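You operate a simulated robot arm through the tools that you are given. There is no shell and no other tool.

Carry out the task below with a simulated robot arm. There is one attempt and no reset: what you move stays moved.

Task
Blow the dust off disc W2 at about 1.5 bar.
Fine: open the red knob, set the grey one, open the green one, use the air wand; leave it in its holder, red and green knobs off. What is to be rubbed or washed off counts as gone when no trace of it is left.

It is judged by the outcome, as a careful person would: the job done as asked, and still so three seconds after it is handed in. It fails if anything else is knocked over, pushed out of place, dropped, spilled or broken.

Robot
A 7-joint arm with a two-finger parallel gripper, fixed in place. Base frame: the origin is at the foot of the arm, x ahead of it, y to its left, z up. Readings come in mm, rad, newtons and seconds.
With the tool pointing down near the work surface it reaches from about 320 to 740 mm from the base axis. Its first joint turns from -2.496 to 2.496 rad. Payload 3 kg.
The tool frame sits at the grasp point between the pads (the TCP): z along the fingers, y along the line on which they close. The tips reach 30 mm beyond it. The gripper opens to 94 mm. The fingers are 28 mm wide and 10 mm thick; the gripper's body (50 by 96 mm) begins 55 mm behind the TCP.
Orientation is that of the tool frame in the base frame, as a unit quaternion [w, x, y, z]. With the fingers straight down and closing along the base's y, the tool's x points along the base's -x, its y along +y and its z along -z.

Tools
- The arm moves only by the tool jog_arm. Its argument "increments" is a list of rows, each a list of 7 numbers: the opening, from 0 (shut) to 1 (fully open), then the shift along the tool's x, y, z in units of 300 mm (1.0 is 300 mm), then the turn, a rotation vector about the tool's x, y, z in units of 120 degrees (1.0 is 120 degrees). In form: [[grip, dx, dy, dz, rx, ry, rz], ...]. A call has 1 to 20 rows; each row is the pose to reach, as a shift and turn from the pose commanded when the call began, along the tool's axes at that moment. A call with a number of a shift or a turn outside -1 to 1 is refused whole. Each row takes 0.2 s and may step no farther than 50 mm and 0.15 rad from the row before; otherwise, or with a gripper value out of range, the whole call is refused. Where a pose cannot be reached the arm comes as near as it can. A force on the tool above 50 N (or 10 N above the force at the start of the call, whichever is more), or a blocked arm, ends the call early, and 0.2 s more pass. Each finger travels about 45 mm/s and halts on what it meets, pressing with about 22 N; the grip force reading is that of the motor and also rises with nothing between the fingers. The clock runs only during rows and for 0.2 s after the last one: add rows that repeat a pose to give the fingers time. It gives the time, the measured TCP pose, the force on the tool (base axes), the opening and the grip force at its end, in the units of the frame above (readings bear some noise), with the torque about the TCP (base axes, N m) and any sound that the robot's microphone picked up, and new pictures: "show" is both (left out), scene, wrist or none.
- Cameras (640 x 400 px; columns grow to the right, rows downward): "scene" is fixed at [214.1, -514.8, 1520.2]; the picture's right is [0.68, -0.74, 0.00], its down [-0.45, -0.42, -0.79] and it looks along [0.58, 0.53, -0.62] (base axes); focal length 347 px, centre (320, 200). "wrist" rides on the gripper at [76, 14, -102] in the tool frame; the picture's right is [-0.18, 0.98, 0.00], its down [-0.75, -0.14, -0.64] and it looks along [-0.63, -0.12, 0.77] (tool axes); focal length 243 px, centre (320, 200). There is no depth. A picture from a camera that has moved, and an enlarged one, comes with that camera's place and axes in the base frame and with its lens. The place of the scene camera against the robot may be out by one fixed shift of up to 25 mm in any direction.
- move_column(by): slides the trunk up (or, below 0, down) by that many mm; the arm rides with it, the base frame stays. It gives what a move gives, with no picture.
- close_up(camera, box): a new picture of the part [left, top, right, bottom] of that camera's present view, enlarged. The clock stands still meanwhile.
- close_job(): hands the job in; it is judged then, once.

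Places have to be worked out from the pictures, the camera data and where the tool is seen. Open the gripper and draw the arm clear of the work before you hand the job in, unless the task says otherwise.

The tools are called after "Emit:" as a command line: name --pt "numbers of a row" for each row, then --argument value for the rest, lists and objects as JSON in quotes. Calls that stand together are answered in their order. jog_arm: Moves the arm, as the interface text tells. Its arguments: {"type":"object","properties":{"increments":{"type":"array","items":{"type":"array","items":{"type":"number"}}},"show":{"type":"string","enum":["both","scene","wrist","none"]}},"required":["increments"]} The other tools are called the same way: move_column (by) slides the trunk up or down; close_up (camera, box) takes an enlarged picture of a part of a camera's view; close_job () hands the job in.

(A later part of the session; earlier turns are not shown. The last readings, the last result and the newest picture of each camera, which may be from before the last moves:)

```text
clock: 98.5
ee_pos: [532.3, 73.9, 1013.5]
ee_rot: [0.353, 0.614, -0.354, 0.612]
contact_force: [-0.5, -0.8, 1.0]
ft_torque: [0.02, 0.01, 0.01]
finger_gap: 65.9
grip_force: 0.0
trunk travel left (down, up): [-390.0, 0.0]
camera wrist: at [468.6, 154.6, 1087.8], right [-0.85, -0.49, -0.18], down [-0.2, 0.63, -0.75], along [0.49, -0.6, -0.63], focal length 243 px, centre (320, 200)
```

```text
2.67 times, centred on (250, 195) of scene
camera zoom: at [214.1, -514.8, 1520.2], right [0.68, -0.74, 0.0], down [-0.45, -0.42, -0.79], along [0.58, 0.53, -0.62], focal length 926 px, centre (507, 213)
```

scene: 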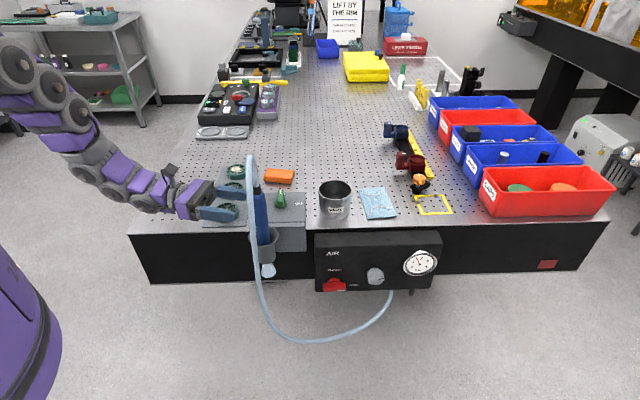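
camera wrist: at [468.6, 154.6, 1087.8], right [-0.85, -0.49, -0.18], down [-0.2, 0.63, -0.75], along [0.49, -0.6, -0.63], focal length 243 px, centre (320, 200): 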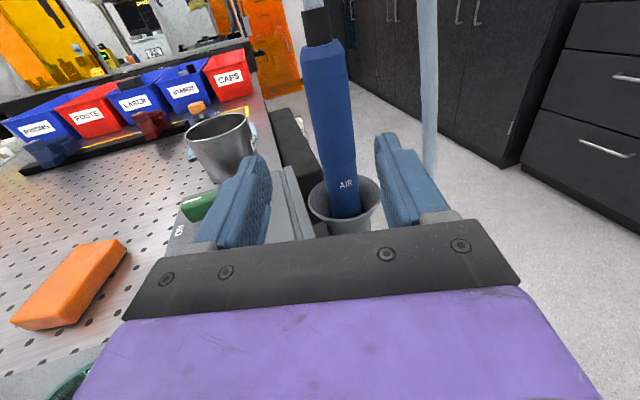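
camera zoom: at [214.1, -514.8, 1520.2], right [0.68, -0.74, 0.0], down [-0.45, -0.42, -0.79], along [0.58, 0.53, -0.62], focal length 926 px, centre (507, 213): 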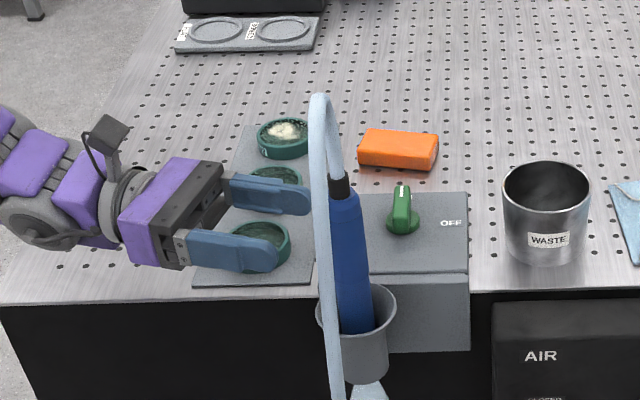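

The handle sits ~83 mm ahead and ~9.5 mm to the right of the tool axis, nicely between the fingers, with the hose strand ~90 mm off to the right. I shift right and advance 80 mm around the handle.

Emit:
jog_arm --pt "0.7 0 0.032 0 0 0 0" --pt "0.7 0 0.032 0.07 0 0 0" --pt "0.7 0 0.032 0.14 0 0 0" --pt "0.7 0 0.032 0.2 0 0 0" --pt "0.7 0 0.032 0.24 0 0 0" --show "both"

Emit:
close_up --camera "wrist" --box '[220, 40, 460, 240]'

Emit:
close_up --camera "scene" --box '[170, 120, 330, 270]'

```text
clock: 99.8
ee_pos: [559.7, 9.8, 1010.2]
ee_rot: [0.354, 0.613, -0.354, 0.612]
contact_force: [0.2, -0.2, -0.4]
ft_torque: [0.01, 0.02, 0.0]
finger_gap: 65.6
grip_force: 0.0
trunk travel left (down, up): [-390.0, 0.0]
camera wrist: at [495.4, 89.5, 1085.5], right [-0.85, -0.49, -0.18], down [-0.2, 0.63, -0.75], along [0.48, -0.6, -0.63], focal length 243 px, centre (320, 200)
```

scene: 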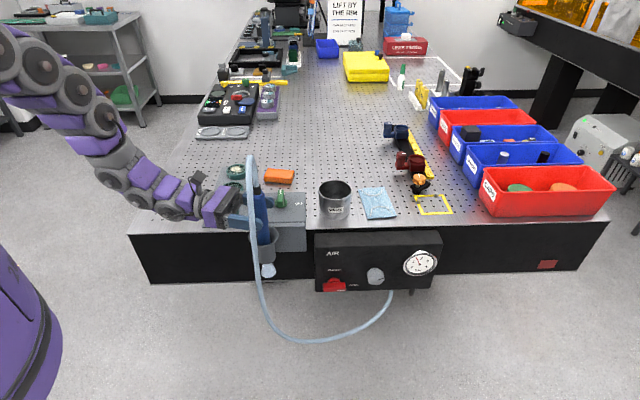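
wrist: 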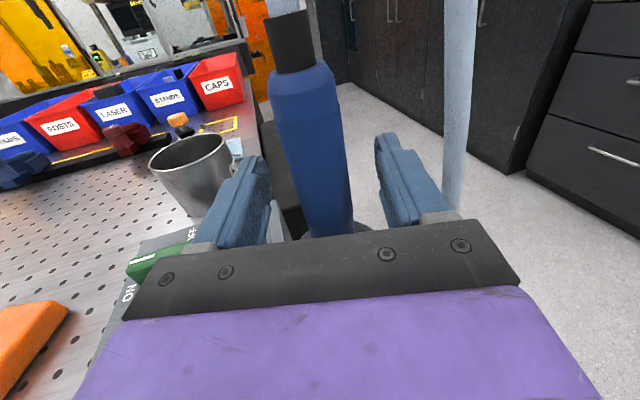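

```text
2.00 times, centred on (340, 140) of wrist
camera zoom: at [495.4, 89.5, 1085.5], right [-0.85, -0.49, -0.18], down [-0.2, 0.63, -0.75], along [0.48, -0.6, -0.63], focal length 485 px, centre (280, 320)
```

zoom: 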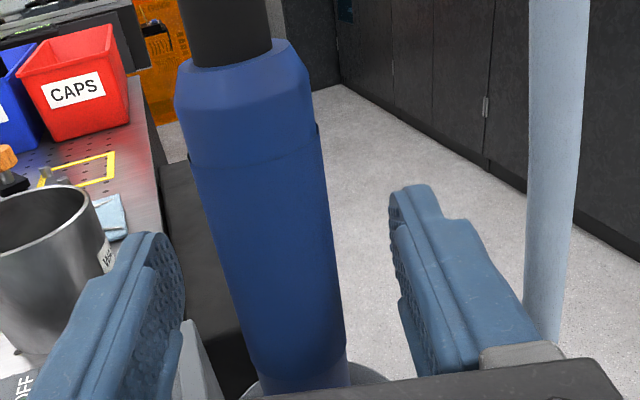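

```text
2.67 times, centred on (250, 195) of scene
camera zoom: at [214.1, -514.8, 1520.2], right [0.68, -0.74, 0.0], down [-0.45, -0.42, -0.79], along [0.58, 0.53, -0.62], focal length 926 px, centre (507, 213)
```

zoom: 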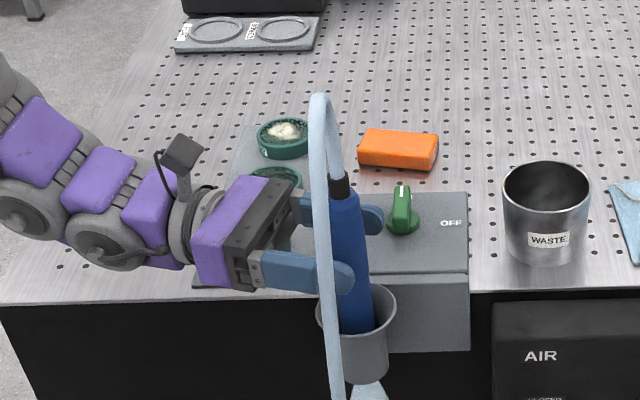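

The handle is centred between the fingers, about 11 mm beyond the TCP. I advance 9 mm more and close on it.

Emit:
jog_arm --pt "0.7 0 0 0.03 0 0 0" --pt "0.5 0 0 0.03 0 0 0" --pt "0.35 0 0 0.03 0 0 0" --pt "0.0 0 0 0.03 0 0 0" --pt "0.0 0 0 0.03 0 0 0" --pt "0.0 0 0 0.03 0 0 0" --show "both"

```text
clock: 101.2
ee_pos: [563.1, 2.4, 1010.4]
ee_rot: [0.354, 0.612, -0.354, 0.612]
contact_force: [1.5, 0.3, 2.1]
ft_torque: [0.06, -0.05, 0.01]
finger_gap: 33.4
grip_force: 21.9
trunk travel left (down, up): [-390.0, 0.0]
camera wrist: at [498.8, 82.3, 1085.7], right [-0.85, -0.49, -0.18], down [-0.2, 0.63, -0.75], along [0.49, -0.6, -0.63], focal length 243 px, centre (320, 200)
```

scene: 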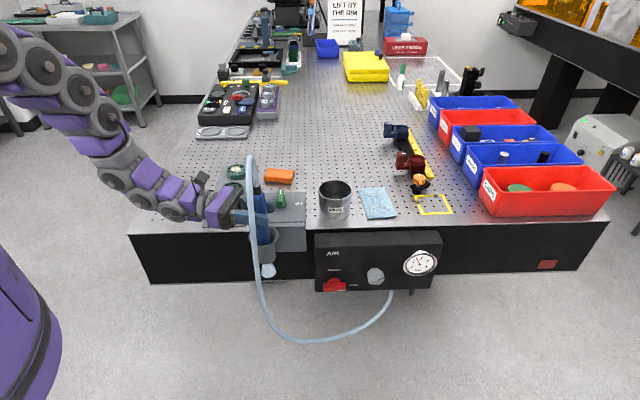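
wrist: 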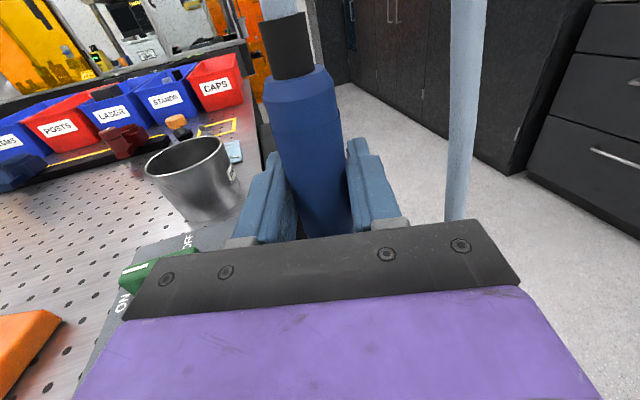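

The handle is gripped at 33.4 mm (grasp TCP ≈ (563.1, 2.4, 1010.4)). I lift straight up 60 mm and check that the wand comes cleanly.

Emit:
jog_arm --pt "0.0 0.03 0 0 0 0 0" --pt "0.0 0.08 0 0 0 0 0" --pt "0.0 0.14 0 0 0 0 0" --pt "0.0 0.2 0 0 0 0 0" --pt "0.0 0.2 0 0 0 0 0" --show "both"

Emit:
close_up --camera "scene" --box '[170, 120, 330, 290]'

```text
clock: 102.3
ee_pos: [564.2, 1.7, 1072.3]
ee_rot: [0.353, 0.613, -0.353, 0.612]
contact_force: [-0.3, 0.8, -2.6]
ft_torque: [-0.01, -0.03, 0.0]
finger_gap: 33.6
grip_force: 22.0
trunk travel left (down, up): [-390.0, 0.0]
camera wrist: at [499.6, 82.3, 1147.1], right [-0.85, -0.49, -0.18], down [-0.2, 0.63, -0.75], along [0.49, -0.6, -0.63], focal length 243 px, centre (320, 200)
```

scene: 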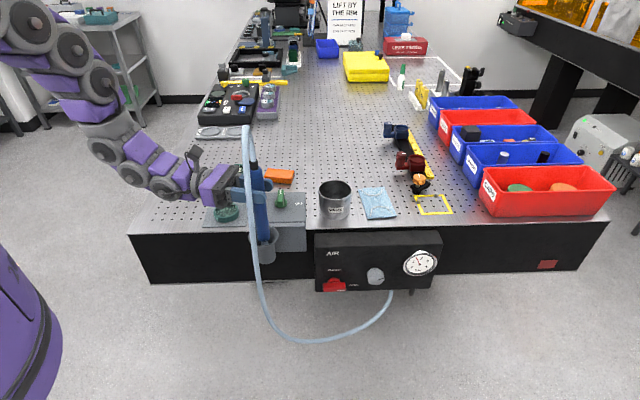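
wrist: 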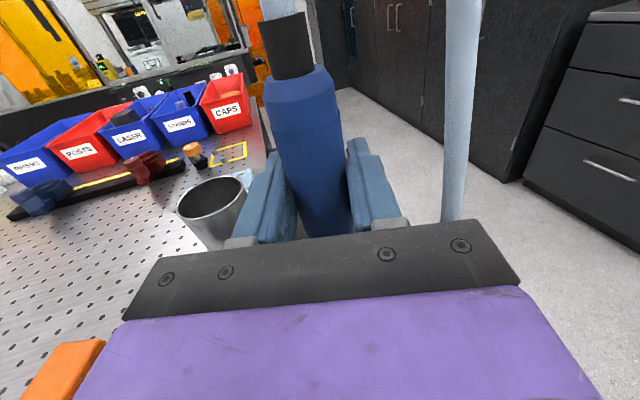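

```text
2.35 times, centred on (250, 205) of scene
camera zoom: at [214.1, -514.8, 1520.2], right [0.68, -0.74, 0.0], down [-0.45, -0.42, -0.79], along [0.58, 0.53, -0.62], focal length 817 px, centre (485, 188)
```

zoom: 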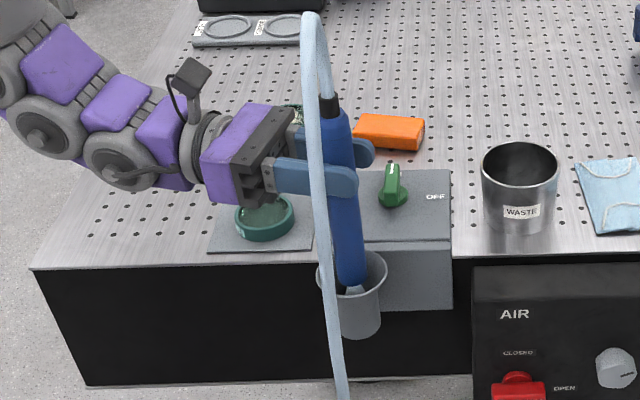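

The wand comes up cleanly with the air cone at its lower end. I lift another 120 mm to clear the holder's rim fully.

Emit:
jog_arm --pt "0.0 0.1 0 0 0 0 0" --pt "0.0 0.2 0 0 0 0 0" --pt "0.0 0.3 0 0 0 0 0" --pt "0.0 0.4 0 0 0 0 0" --pt "0.0 0.4 0 0 0 0 0" --show "both"

Emit:
close_up --camera "scene" --box '[170, 80, 330, 250]'

```text
clock: 103.5
ee_pos: [564.4, 0.9, 1187.3]
ee_rot: [0.354, 0.613, -0.353, 0.611]
contact_force: [0.1, -1.1, -1.7]
ft_torque: [-0.02, 0.03, 0.01]
finger_gap: 33.5
grip_force: 21.8
trunk travel left (down, up): [-390.0, 0.0]
camera wrist: at [500.7, 81.3, 1264.3], right [-0.85, -0.49, -0.18], down [-0.2, 0.63, -0.75], along [0.48, -0.6, -0.63], focal length 243 px, centre (320, 200)
```

scene: 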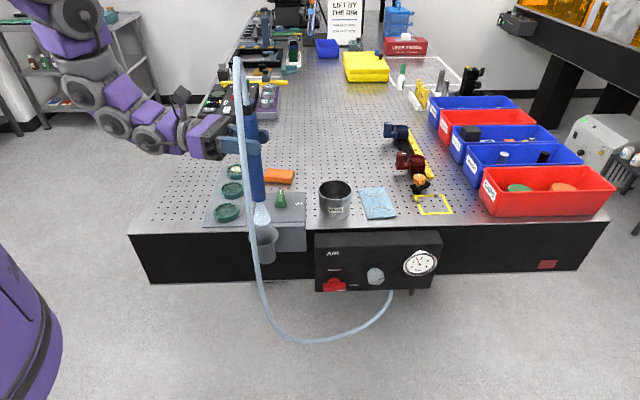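
wrist: 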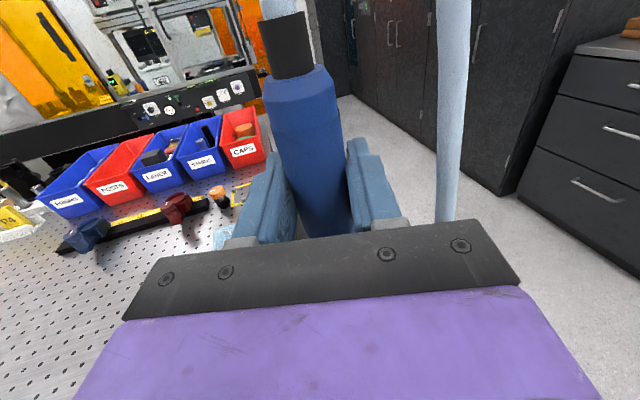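

```text
2.35 times, centred on (250, 165) of scene
camera zoom: at [214.1, -514.8, 1520.2], right [0.68, -0.74, 0.0], down [-0.45, -0.42, -0.79], along [0.58, 0.53, -0.62], focal length 817 px, centre (485, 282)
```

zoom: 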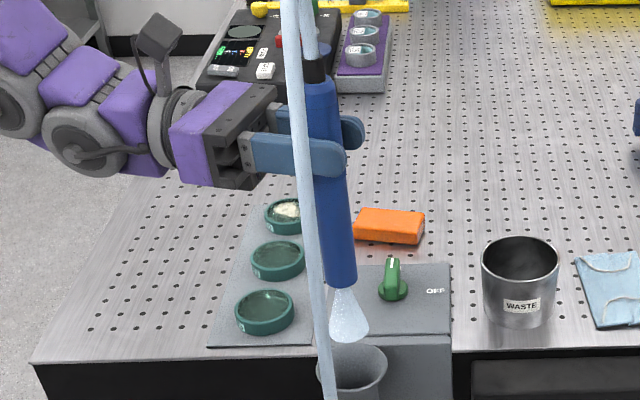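

The wand's lower end is ~145 mm below the TCP and the air cone is ~55 mm long. I carry it at this height (jet clear of everything) across to above W2, base ≈(697, 279), yawing the tool to -20°.

Emit:
jog_arm --pt "0.0 0 -0.07 -0.048 0.028 0 0" --pt "0.0 0 -0.141 -0.097 0.056 0 0" --pt "0.0 0 -0.212 -0.145 0.083 0 0" --pt "0.0 0 -0.282 -0.193 0.111 0 0" --pt "0.0 0 -0.353 -0.242 0.139 0 0" --pt "0.0 0 -0.423 -0.29 0.167 0 0" --pt "0.0 0 -0.494 -0.338 0.194 0 0" --pt "0.0 0 -0.565 -0.387 0.222 0 0" --pt "0.0 0 -0.635 -0.435 0.25 0 0" --pt "0.0 0 -0.706 -0.483 0.278 0 0" --pt "0.0 0 -0.776 -0.532 0.305 0 0" --pt "0.0 0 -0.847 -0.58 0.333 0 0" --pt "0.0 0 -0.847 -0.58 0.333 0 0" --show "both"

Emit:
close_up --camera "scene" --box '[150, 60, 310, 230]'

```text
clock: 106.3
ee_pos: [698.1, 279.6, 1190.8]
ee_rot: [0.123, 0.697, -0.123, 0.696]
contact_force: [-0.3, -0.6, -1.0]
ft_torque: [-0.01, -0.02, -0.01]
finger_gap: 33.2
grip_force: 21.9
trunk travel left (down, up): [-390.0, 0.0]
camera wrist: at [595.8, 300.1, 1266.7], right [-0.34, -0.92, -0.18], down [-0.56, 0.35, -0.75], along [0.76, -0.15, -0.63], focal length 243 px, centre (320, 200)
```

scene: 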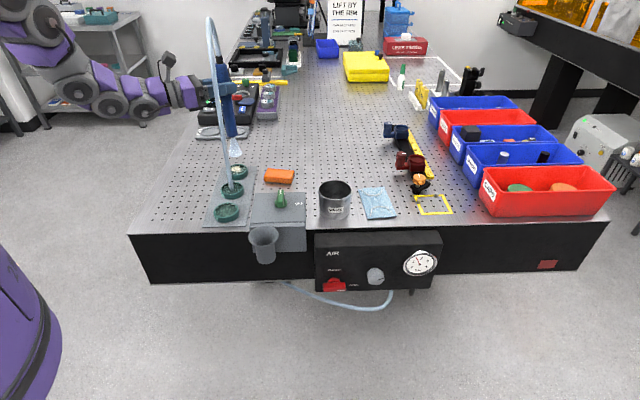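
wrist: 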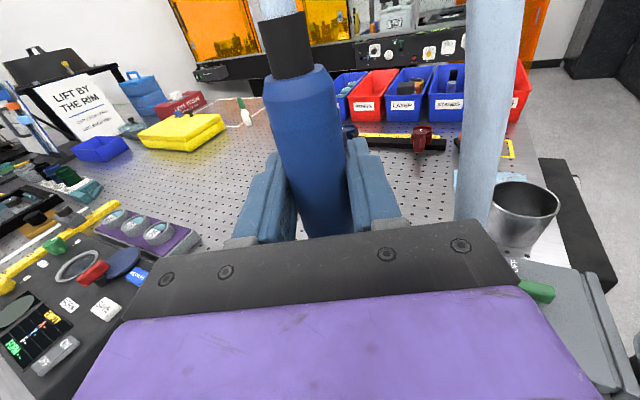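

```text
2.35 times, centred on (230, 145) of scene
camera zoom: at [214.1, -514.8, 1520.2], right [0.68, -0.74, 0.0], down [-0.45, -0.42, -0.79], along [0.58, 0.53, -0.62], focal length 817 px, centre (532, 329)
```

zoom: 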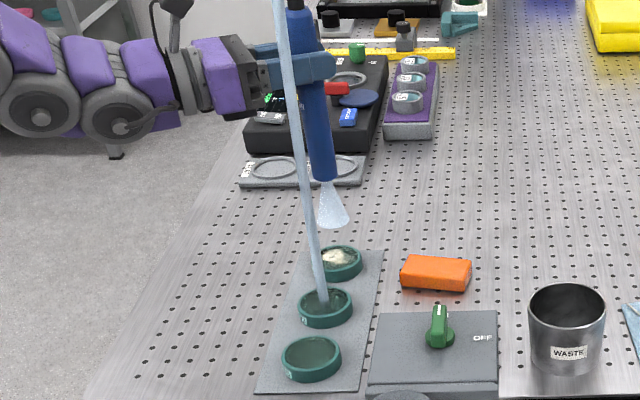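

The hose is evidently only a light visual curve, and the wand's jet lines up above W2. I lower 55 mm so the nozzle is ~55–60 mm above the disc and look at the dust.

Emit:
jog_arm --pt "0.0 -0.06 0 0 0 0 0" --pt "0.0 -0.12 0 0 0 0 0" --pt "0.0 -0.183 0 0 0 0 0" --pt "0.0 -0.183 0 0 0 0 0" --show "scene"

Emit:
close_up --camera "scene" --box '[190, 120, 290, 220]'

Emit:
close_up --camera "scene" --box '[220, 155, 255, 185]'

```text
clock: 107.3
ee_pos: [697.7, 279.0, 1137.2]
ee_rot: [0.123, 0.697, -0.123, 0.696]
contact_force: [0.2, -0.1, -2.7]
ft_torque: [0.02, -0.03, 0.0]
finger_gap: 33.5
grip_force: 21.7
trunk travel left (down, up): [-390.0, 0.0]
```

scene: 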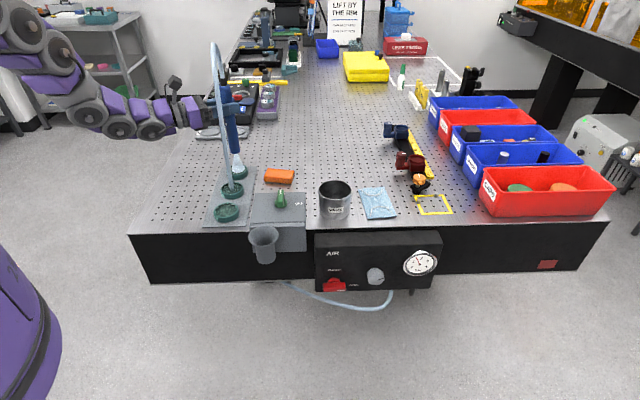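

```text
4.00 times, centred on (240, 170) of scene
camera zoom: at [214.1, -514.8, 1520.2], right [0.68, -0.74, 0.0], down [-0.45, -0.42, -0.79], along [0.58, 0.53, -0.62], focal length 1390 px, centre (640, 320)
```

zoom: 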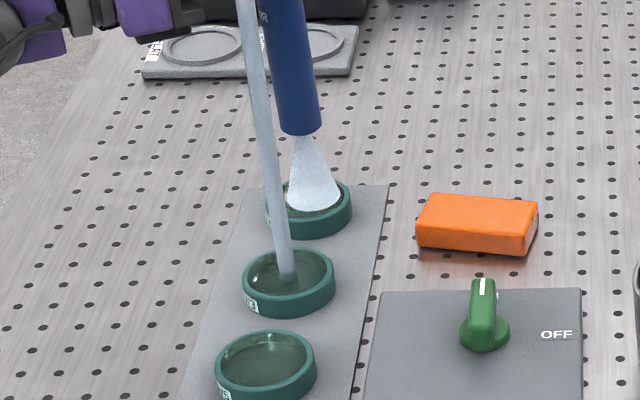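

```text
13.33 times, centred on (238, 170) of scene
camera zoom: at [214.1, -514.8, 1520.2], right [0.68, -0.74, 0.0], down [-0.45, -0.42, -0.79], along [0.58, 0.53, -0.62], focal length 4632 px, centre (1420, 600)
```

zoom: 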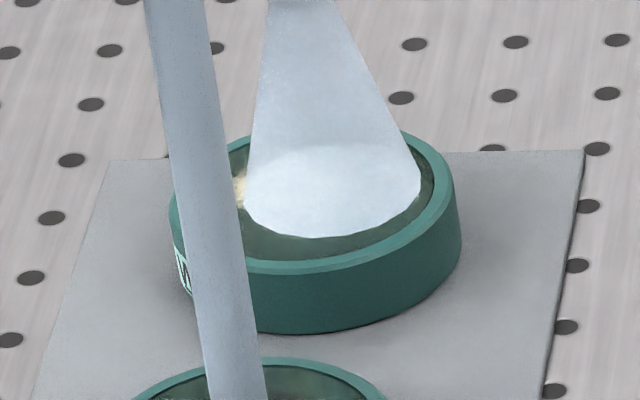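

The cone is reaching the disc and dust remains at the left. I lower 15 mm more and sweep the jet in circles over the disc surface.

Emit:
jog_arm --pt "0.0 -0.03 0 0 0 0 0" --pt "0.0 -0.05 0 0 0 0 0" --pt "0.0 -0.05 0 0 0 0 0" --pt "0.0 -0.05 0.03 0 0 0 0" --pt "0.0 -0.05 0.022 0.022 0 0 0" --pt "0.0 -0.05 0 0.03 0 0 0" --pt "0.0 -0.05 -0.022 0.022 0 0 0" --pt "0.0 -0.05 -0.03 0 0 0 0" --pt "0.0 -0.05 -0.022 -0.022 0 0 0" --pt "0.0 -0.05 0 -0.03 0 0 0" --pt "0.0 -0.05 0.022 -0.022 0 0 0" --pt "0.0 -0.05 0.05 0 0 0 0" --pt "0.0 -0.05 0.037 0.037 0 0 0" --pt "0.0 -0.05 0 0.055 0 0 0" --pt "0.0 -0.05 -0.037 0.037 0 0 0" --pt "0.0 -0.05 -0.055 0 0 0 0" --pt "0.0 -0.05 -0.037 -0.037 0 0 0" --pt "0.0 -0.05 0 -0.055 0 0 0" --pt "0.0 -0.05 0.037 -0.037 0 0 0" --pt "0.0 -0.05 0 0 0 0 0" --show "scene"

Emit:
close_up --camera "scene" --box '[220, 155, 255, 185]'

```text
clock: 111.5
ee_pos: [699.1, 281.7, 1122.1]
ee_rot: [0.121, 0.697, -0.122, 0.696]
contact_force: [0.3, 0.1, -2.2]
ft_torque: [0.0, -0.01, -0.03]
finger_gap: 33.3
grip_force: 22.4
trunk travel left (down, up): [-390.0, 0.0]
```

scene: 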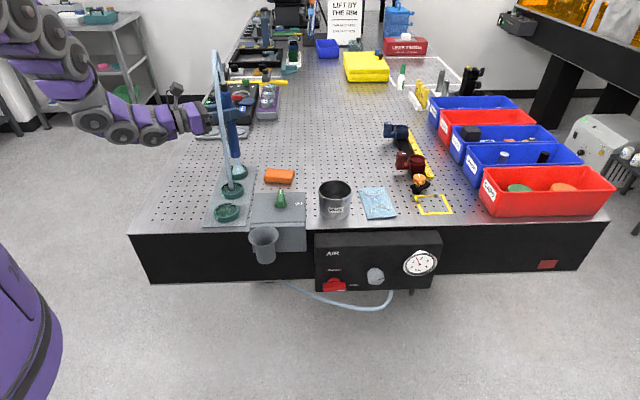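

```text
13.33 times, centred on (238, 170) of scene
camera zoom: at [214.1, -514.8, 1520.2], right [0.68, -0.74, 0.0], down [-0.45, -0.42, -0.79], along [0.58, 0.53, -0.62], focal length 4632 px, centre (1420, 600)
```

zoom: 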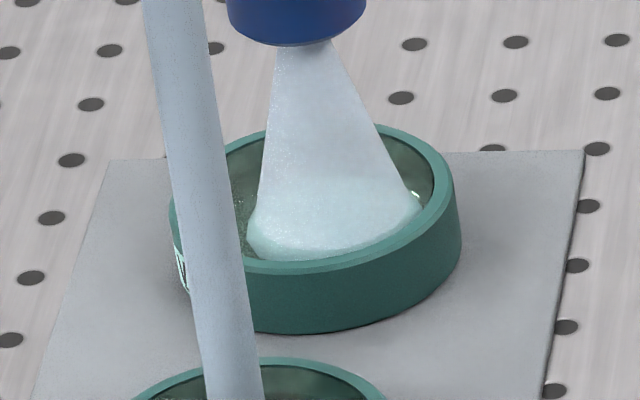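

Much of it looks gone. I raise the wand 75 mm so the jet no longer hides the disc and inspect.

Emit:
jog_arm --pt "0.0 0.08 0 0 0 0 0" --pt "0.0 0.16 0 0 0 0 0" --pt "0.0 0.25 0 0 0 0 0" --pt "0.0 0.25 0 0 0 0 0" --show "scene"

Emit:
close_up --camera "scene" --box '[220, 155, 255, 185]'

Emit:
close_up --camera "scene" --box '[190, 120, 290, 220]'

```text
clock: 112.5
ee_pos: [699.1, 279.4, 1199.1]
ee_rot: [0.123, 0.697, -0.122, 0.695]
contact_force: [-0.7, 0.2, -1.8]
ft_torque: [0.0, 0.02, -0.02]
finger_gap: 33.5
grip_force: 22.4
trunk travel left (down, up): [-390.0, 0.0]
```

scene: 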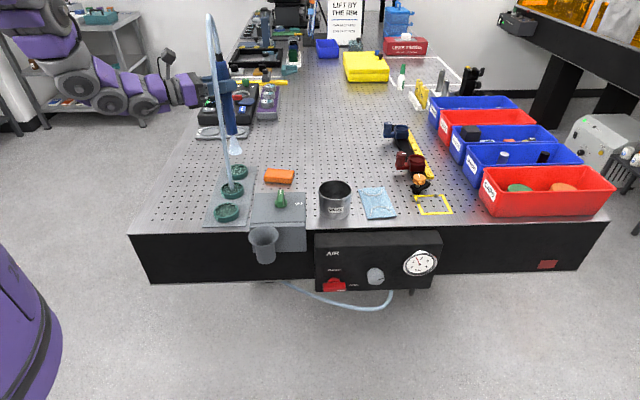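

```text
13.33 times, centred on (238, 170) of scene
camera zoom: at [214.1, -514.8, 1520.2], right [0.68, -0.74, 0.0], down [-0.45, -0.42, -0.79], along [0.58, 0.53, -0.62], focal length 4632 px, centre (1420, 600)
```

zoom: 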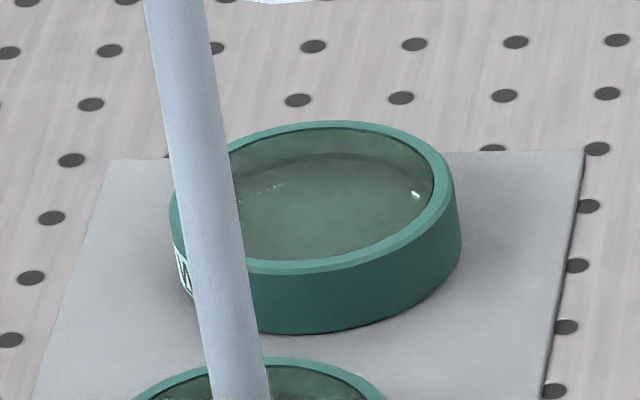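

```text
4.00 times, centred on (240, 170) of scene
camera zoom: at [214.1, -514.8, 1520.2], right [0.68, -0.74, 0.0], down [-0.45, -0.42, -0.79], along [0.58, 0.53, -0.62], focal length 1390 px, centre (640, 320)
```

zoom: 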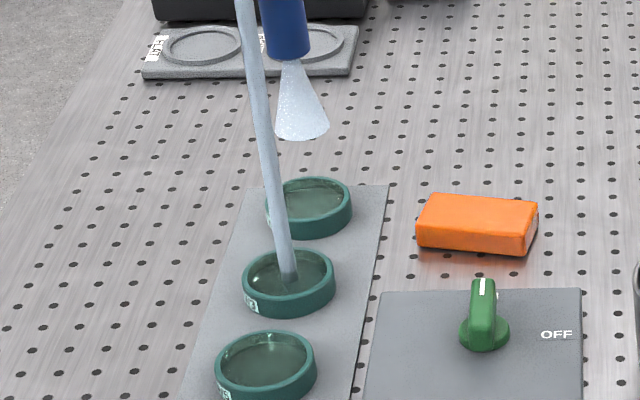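

Nearly clean, but a few faint specks may remain left of centre near the hose's line of sight. I go back down and sweep a wider pattern, favouring the left side.

Emit:
jog_arm --pt "0.0 -0.1 0 0 0 0 0" --pt "0.0 -0.2 0 0 0 0 0" --pt "0.0 -0.267 0 0 0 0 0" --pt "0.0 -0.267 -0.017 -0.036 0 0 0" --pt "0.0 -0.267 -0.028 -0.06 0 0 0" --pt "0.0 -0.267 -0.058 -0.046 0 0 0" --pt "0.0 -0.267 -0.071 -0.011 0 0 0" --pt "0.0 -0.267 -0.066 0.031 0 0 0" --pt "0.0 -0.267 -0.037 0.062 0 0 0" --pt "0.0 -0.267 0.013 0.067 0 0 0" --pt "0.0 -0.267 0.056 0.04 0 0 0" --pt "0.0 -0.267 0.072 -0.004 0 0 0" --pt "0.0 -0.267 0.049 -0.052 0 0 0" --pt "0.0 -0.267 0.011 -0.071 0 0 0" --pt "0.0 -0.267 -0.019 -0.072 0 0 0" --pt "0.0 -0.267 -0.049 -0.058 0 0 0" --pt "0.0 -0.267 -0.032 -0.037 0 0 0" --pt "0.0 -0.267 -0.035 -0.013 0 0 0" --pt "0.0 -0.267 0 0 0 0 0" --pt "0.0 -0.267 0 0 0 0 0" --show "none"

Emit:
jog_arm --pt "0.0 0.1 0 0 0 0 0" --pt "0.0 0.2 0 0 0 0 0" --pt "0.0 0.3 0 0 0 0 0" --pt "0.0 0.3 0 0 0 0 0" --show "both"

Emit:
close_up --camera "scene" --box '[220, 155, 255, 185]'

Emit:
close_up --camera "scene" --box '[398, 244, 446, 280]'

```text
clock: 116.8
ee_pos: [698.2, 279.7, 1115.6]
ee_rot: [0.123, 0.697, -0.123, 0.695]
contact_force: [-0.3, -0.3, -0.4]
ft_torque: [0.01, -0.01, 0.04]
finger_gap: 33.6
grip_force: 22.1
trunk travel left (down, up): [-390.0, 0.0]
```

```text
clock: 117.8
ee_pos: [698.0, 281.8, 1202.2]
ee_rot: [0.123, 0.697, -0.123, 0.696]
contact_force: [0.3, 0.7, -0.9]
ft_torque: [-0.03, 0.03, 0.02]
finger_gap: 33.3
grip_force: 22.2
trunk travel left (down, up): [-390.0, 0.0]
camera wrist: at [595.9, 301.7, 1278.5], right [-0.34, -0.92, -0.18], down [-0.56, 0.35, -0.75], along [0.76, -0.15, -0.63], focal length 243 px, centre (320, 200)
```

scene: 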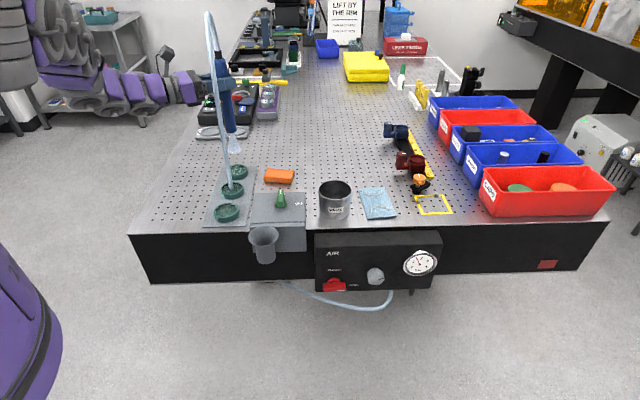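
wrist: 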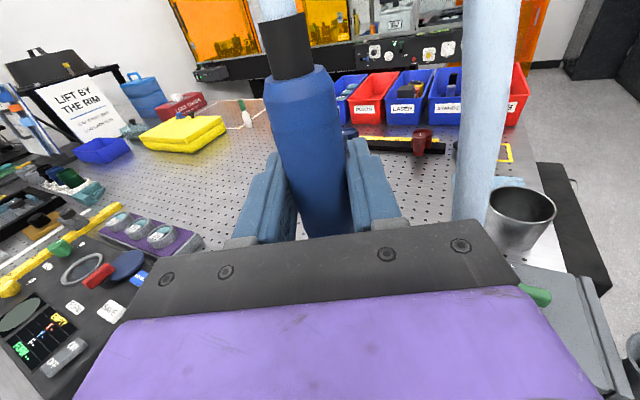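

```text
13.33 times, centred on (238, 170) of scene
camera zoom: at [214.1, -514.8, 1520.2], right [0.68, -0.74, 0.0], down [-0.45, -0.42, -0.79], along [0.58, 0.53, -0.62], focal length 4632 px, centre (1420, 600)
```

zoom: 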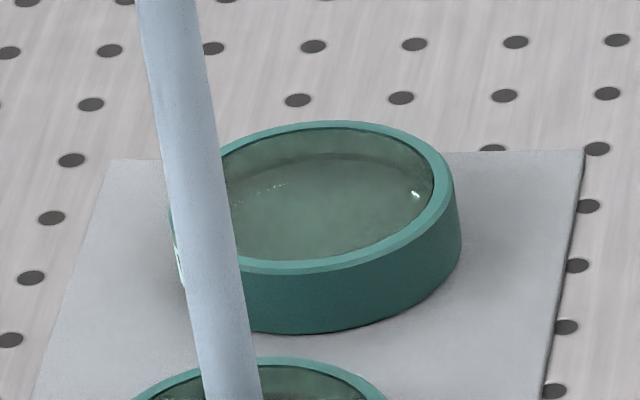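

```text
11.11 times, centred on (422, 262) of scene
camera zoom: at [214.1, -514.8, 1520.2], right [0.68, -0.74, 0.0], down [-0.45, -0.42, -0.79], along [0.58, 0.53, -0.62], focal length 3860 px, centre (-813, -489)
```

zoom: 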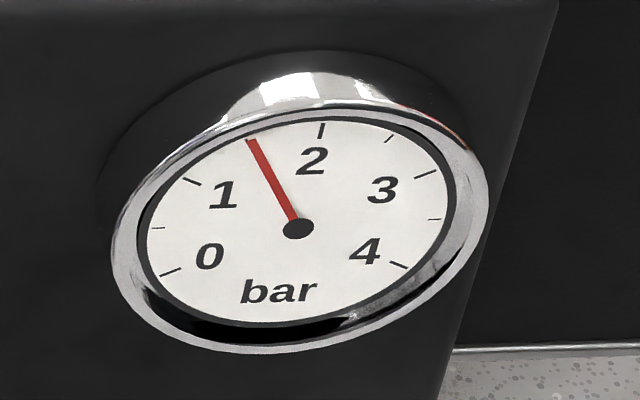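

The remaining streak looks unchanged by the second sweep, so it may be a reflection; I compare with the clean discs at the same zoom.

Emit:
close_up --camera "scene" --box '[210, 195, 245, 225]'

Emit:
close_up --camera "scene" --box '[228, 160, 250, 180]'

```text
13.33 times, centred on (228, 210) of scene
camera zoom: at [214.1, -514.8, 1520.2], right [0.68, -0.74, 0.0], down [-0.45, -0.42, -0.79], along [0.58, 0.53, -0.62], focal length 4632 px, centre (1553, 67)
```

zoom: 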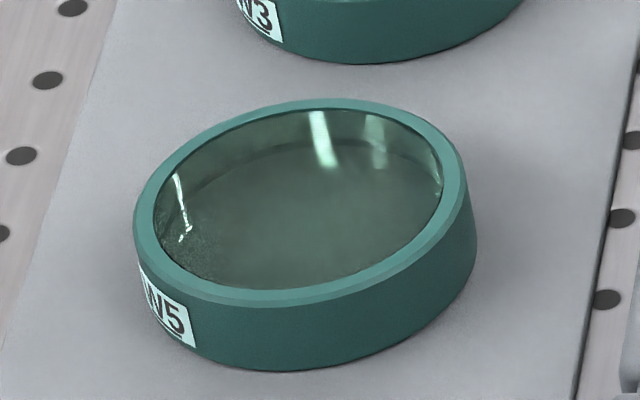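

```text
16.00 times, centred on (239, 170) of scene
camera zoom: at [214.1, -514.8, 1520.2], right [0.68, -0.74, 0.0], down [-0.45, -0.42, -0.79], along [0.58, 0.53, -0.62], focal length 5558 px, centre (1616, 680)
```

zoom: 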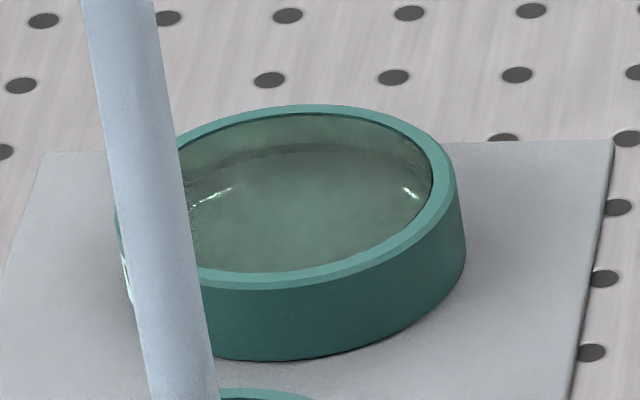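

W5 shows the same kind of glints, so W2 looks clean. I carry the wand half-way back toward its holder to uncover W2 fully and inspect it again.

Emit:
jog_arm --pt "0.0 0 0.086 -0.0085 -0.028 0 0" --pt "0.0 0 0.172 -0.017 -0.056 0 0" --pt "0.0 0 0.257 -0.025 -0.083 0 0" --pt "0.0 0 0.343 -0.034 -0.111 0 0" --pt "0.0 0 0.429 -0.042 -0.139 0 0" --pt "0.0 0 0.5145 -0.0505 -0.1667 0 0" --pt "0.0 0 0.5145 -0.0505 -0.1667 0 0" --show "both"

Emit:
close_up --camera "scene" --box '[220, 155, 255, 185]'

Emit:
close_up --camera "scene" --box '[190, 120, 310, 230]'

```text
clock: 119.3
ee_pos: [630.7, 141.6, 1207.4]
ee_rot: [0.242, 0.666, -0.242, 0.663]
contact_force: [-0.4, 0.3, -0.3]
ft_torque: [0.01, -0.05, -0.05]
finger_gap: 33.6
grip_force: 22.7
trunk travel left (down, up): [-390.0, 0.0]
camera wrist: at [541.9, 196.0, 1282.2], right [-0.63, -0.75, -0.18], down [-0.4, 0.52, -0.75], along [0.66, -0.4, -0.63], focal length 243 px, centre (320, 200)
```

scene: 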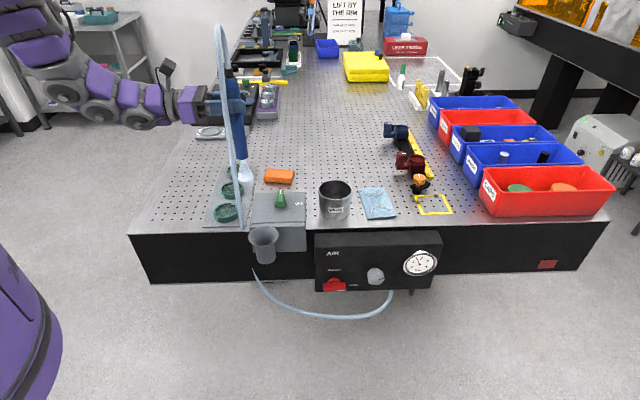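
wrist: 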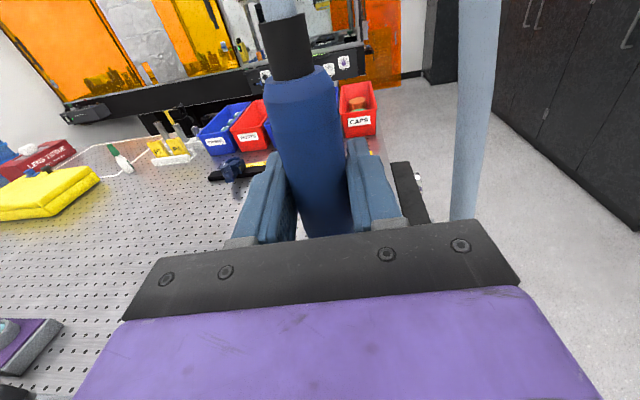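

```text
13.33 times, centred on (238, 170) of scene
camera zoom: at [214.1, -514.8, 1520.2], right [0.68, -0.74, 0.0], down [-0.45, -0.42, -0.79], along [0.58, 0.53, -0.62], focal length 4632 px, centre (1420, 600)
```

zoom: 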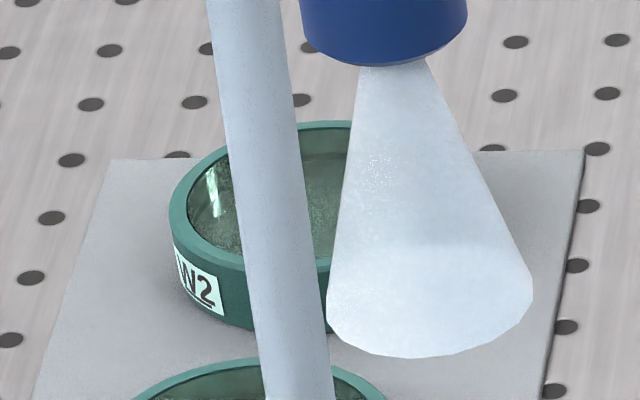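

```text
3.64 times, centred on (250, 175) of scene
camera zoom: at [214.1, -514.8, 1520.2], right [0.68, -0.74, 0.0], down [-0.45, -0.42, -0.79], along [0.58, 0.53, -0.62], focal length 1263 px, centre (574, 291)
```

zoom: 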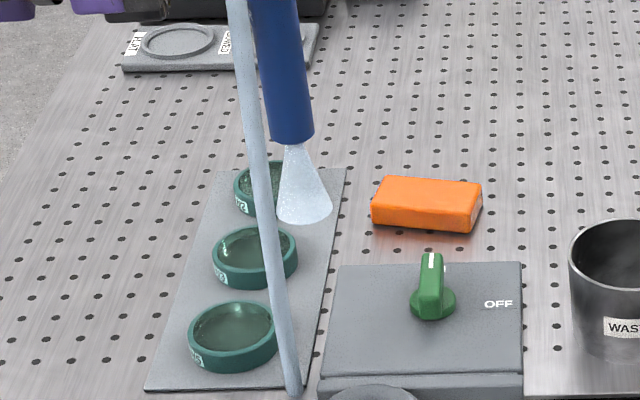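

The view is still partly hidden by the hose and jet. I continue to the point above the holder and then inspect W2 from the scene camera.

Emit:
jog_arm --pt "0.0 0 0.082 0.021 -0.028 0 0" --pt "0.0 0 0.164 0.042 -0.056 0 0" --pt "0.0 0 0.247 0.064 -0.083 0 0" --pt "0.0 0 0.329 0.085 -0.111 0 0" --pt "0.0 0 0.411 0.106 -0.139 0 0" --pt "0.0 0 0.4934 0.1274 -0.1667 0 0" --pt "0.0 0 0.4934 0.1274 -0.1667 0 0" --show "both"

Emit:
close_up --camera "scene" --box '[220, 155, 255, 185]'

Emit:
close_up --camera "scene" --box '[190, 120, 310, 230]'

```text
clock: 121.0
ee_pos: [563.7, -0.5, 1208.8]
ee_rot: [0.354, 0.612, -0.354, 0.612]
contact_force: [-0.3, 0.3, -1.6]
ft_torque: [-0.01, -0.02, 0.02]
finger_gap: 33.5
grip_force: 22.1
trunk travel left (down, up): [-390.0, 0.0]
camera wrist: at [499.0, 81.0, 1283.5], right [-0.85, -0.49, -0.18], down [-0.2, 0.63, -0.75], along [0.48, -0.6, -0.63], focal length 243 px, centre (320, 200)
```

scene: 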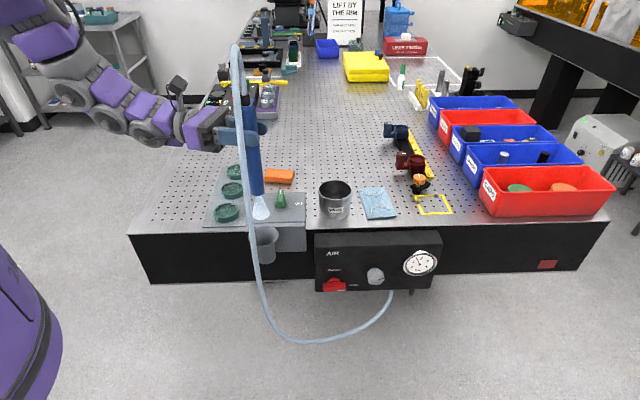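
wrist: 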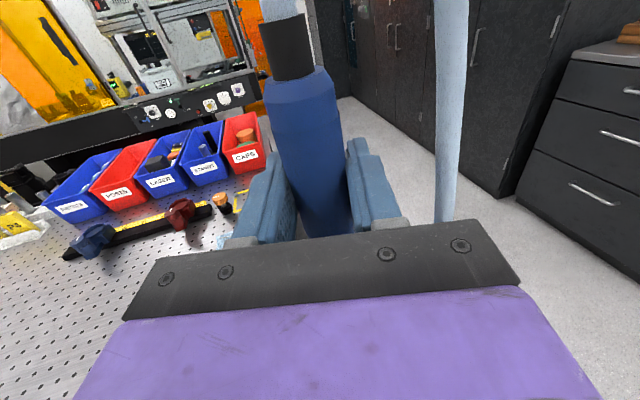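

```text
13.33 times, centred on (238, 170) of scene
camera zoom: at [214.1, -514.8, 1520.2], right [0.68, -0.74, 0.0], down [-0.45, -0.42, -0.79], along [0.58, 0.53, -0.62], focal length 4632 px, centre (1420, 600)
```

zoom: 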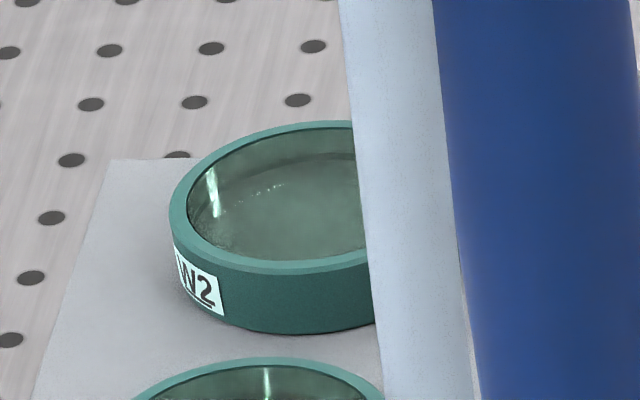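

```text
3.64 times, centred on (250, 175) of scene
camera zoom: at [214.1, -514.8, 1520.2], right [0.68, -0.74, 0.0], down [-0.45, -0.42, -0.79], along [0.58, 0.53, -0.62], focal length 1263 px, centre (574, 291)
```

zoom: 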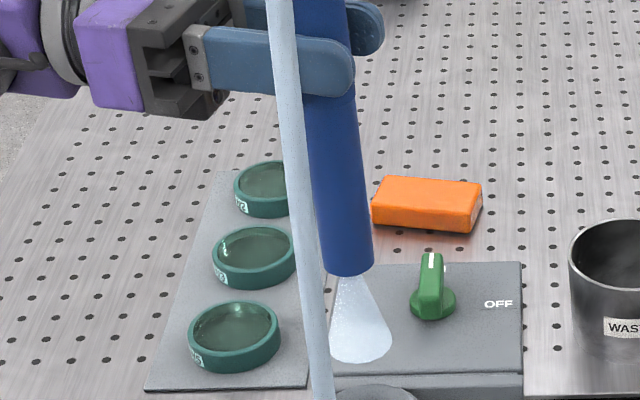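

W2's left side is now visible and looks clear. I compare with W3 at the same scale to be sure the glint isn't a faint trace of dust.

Emit:
close_up --camera "scene" --box '[216, 175, 251, 205]'

Emit:
close_up --camera "scene" --box '[226, 160, 242, 176]'

```text
13.33 times, centred on (234, 190) of scene
camera zoom: at [214.1, -514.8, 1520.2], right [0.68, -0.74, 0.0], down [-0.45, -0.42, -0.79], along [0.58, 0.53, -0.62], focal length 4632 px, centre (1473, 333)
```

zoom: 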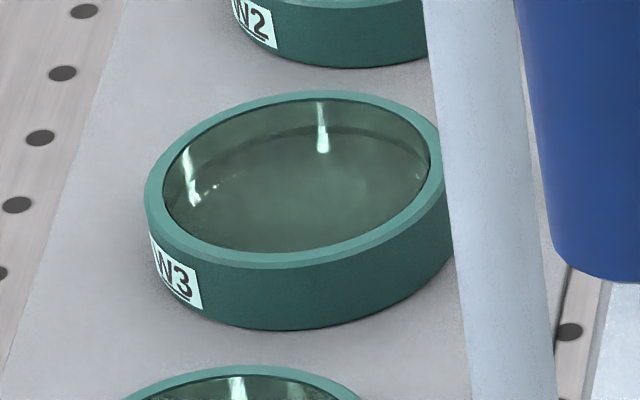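

```text
16.00 times, centred on (234, 168) of scene
camera zoom: at [214.1, -514.8, 1520.2], right [0.68, -0.74, 0.0], down [-0.45, -0.42, -0.79], along [0.58, 0.53, -0.62], focal length 5558 px, centre (1696, 712)
```

zoom: 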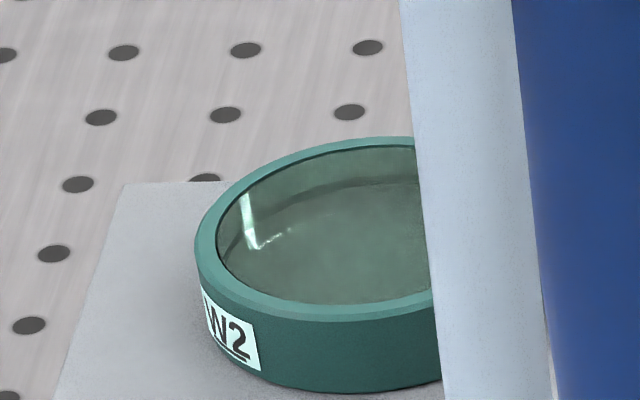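

W3 shows the identical glint, so W2 is clean. I lower the wand toward its holder, first 115 mm to just above the rim, to check alignment.

Emit:
jog_arm --pt "0.0 -0.1 0 0 0 0 0" --pt "0.0 -0.2 0 0 0 0 0" --pt "0.0 -0.3 0 0 0 0 0" --pt "0.0 -0.385 0 0 0 0 0" --pt "0.0 -0.385 0 0 0 0 0" --show "both"

Emit:
close_up --camera "scene" --box '[200, 150, 330, 280]'

```text
clock: 122.2
ee_pos: [565.2, -0.0, 1091.8]
ee_rot: [0.355, 0.613, -0.353, 0.612]
contact_force: [-0.2, 0.1, -2.2]
ft_torque: [0.01, 0.04, -0.01]
finger_gap: 33.8
grip_force: 22.1
trunk travel left (down, up): [-390.0, 0.0]
camera wrist: at [500.8, 81.0, 1166.8], right [-0.85, -0.49, -0.18], down [-0.2, 0.63, -0.75], along [0.48, -0.61, -0.63], focal length 243 px, centre (320, 200)
```

scene: 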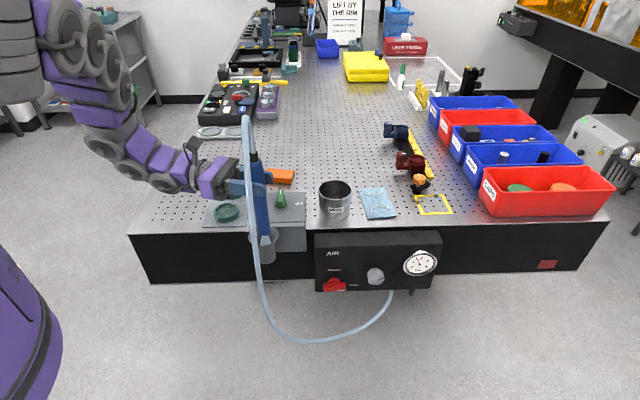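
wrist: 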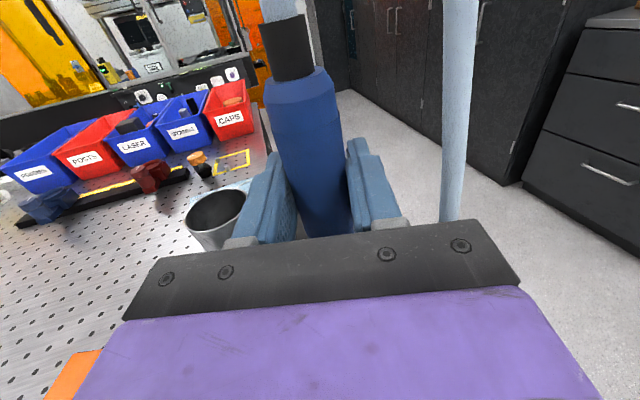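

```text
3.08 times, centred on (265, 215) of scene
camera zoom: at [214.1, -514.8, 1520.2], right [0.68, -0.74, 0.0], down [-0.45, -0.42, -0.79], along [0.58, 0.53, -0.62], focal length 1069 px, centre (489, 154)
```

zoom: 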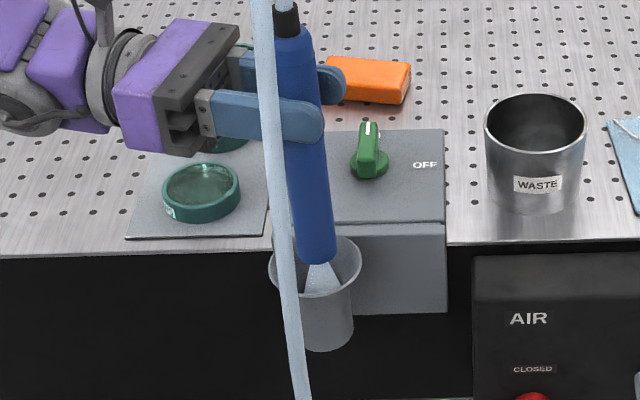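

The wand's end is centred over the cup. I lower the remaining 79 mm slowly to the original height.

Emit:
jog_arm --pt "0.0 -0.05 0 0 0 0 0" --pt "0.0 -0.1 0 0 0 0 0" --pt "0.0 -0.15 0 0 0 0 0" --pt "0.0 -0.2 0 0 0 0 0" --pt "0.0 -0.24 0 0 0 0 0" --pt "0.0 -0.263 0 0 0 0 0" --pt "0.0 -0.263 0 0 0 0 0" --show "both"

Emit:
close_up --camera "scene" --box '[200, 150, 330, 280]'

```text
clock: 123.8
ee_pos: [563.5, 2.7, 1012.5]
ee_rot: [0.353, 0.614, -0.353, 0.612]
contact_force: [-0.9, -0.8, -1.3]
ft_torque: [0.01, 0.0, 0.0]
finger_gap: 33.4
grip_force: 21.9
trunk travel left (down, up): [-390.0, 0.0]
camera wrist: at [500.2, 83.4, 1089.1], right [-0.85, -0.49, -0.18], down [-0.2, 0.63, -0.75], along [0.48, -0.6, -0.63], focal length 243 px, centre (320, 200)
```

scene: 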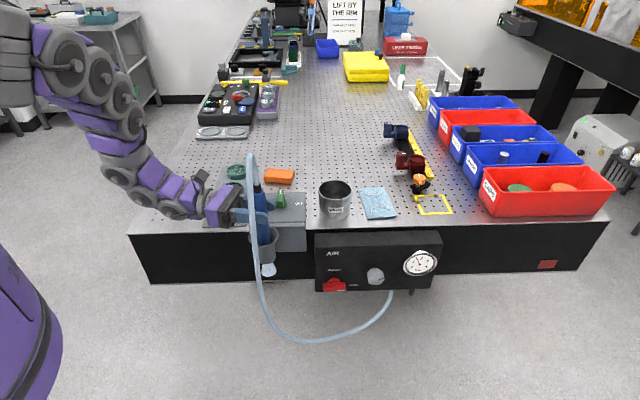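
wrist: 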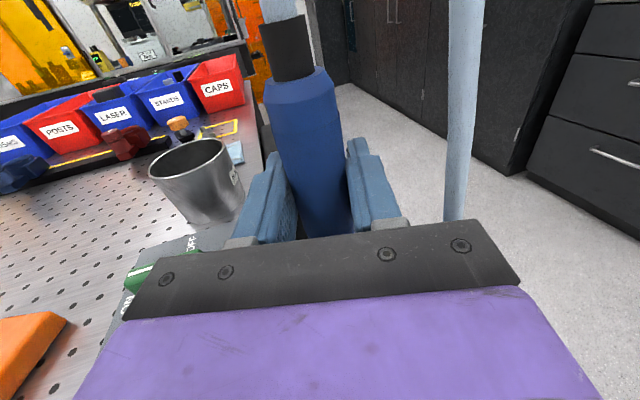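

```text
3.08 times, centred on (265, 215) of scene
camera zoom: at [214.1, -514.8, 1520.2], right [0.68, -0.74, 0.0], down [-0.45, -0.42, -0.79], along [0.58, 0.53, -0.62], focal length 1069 px, centre (489, 154)
```

zoom: 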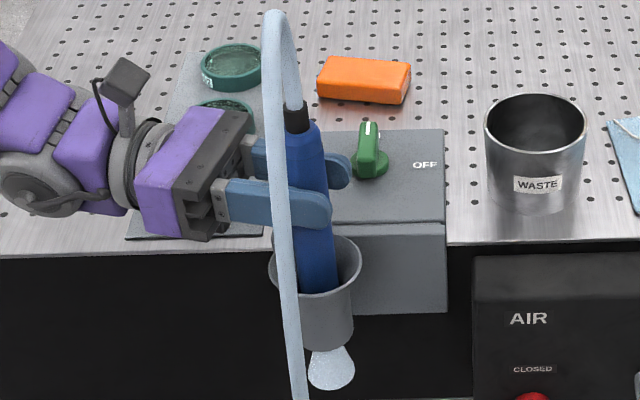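

The wand is back in the cup. Before releasing, I check W2 once more since it's unobstructed from the scene camera now.

Emit:
close_up --camera "scene" --box '[220, 155, 255, 185]'

Emit:
jog_arm --pt "0.0 -0.004 0 0 0 0 0" --pt "0.0 -0.008 0 0 0 0 0" --pt "0.0 -0.008 0 0 0 0 0" --show "none"

```text
13.33 times, centred on (238, 170) of scene
camera zoom: at [214.1, -514.8, 1520.2], right [0.68, -0.74, 0.0], down [-0.45, -0.42, -0.79], along [0.58, 0.53, -0.62], focal length 4632 px, centre (1420, 600)
```

zoom: 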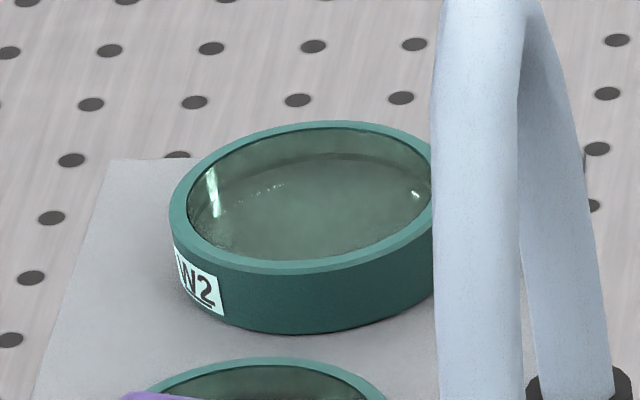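

```text
clock: 124.5
ee_pos: [565.7, 2.5, 1011.7]
ee_rot: [0.354, 0.613, -0.353, 0.612]
contact_force: [-0.8, 1.4, 1.5]
ft_torque: [0.15, 0.03, 0.01]
finger_gap: 33.4
grip_force: 21.8
trunk travel left (down, up): [-390.0, 0.0]
```

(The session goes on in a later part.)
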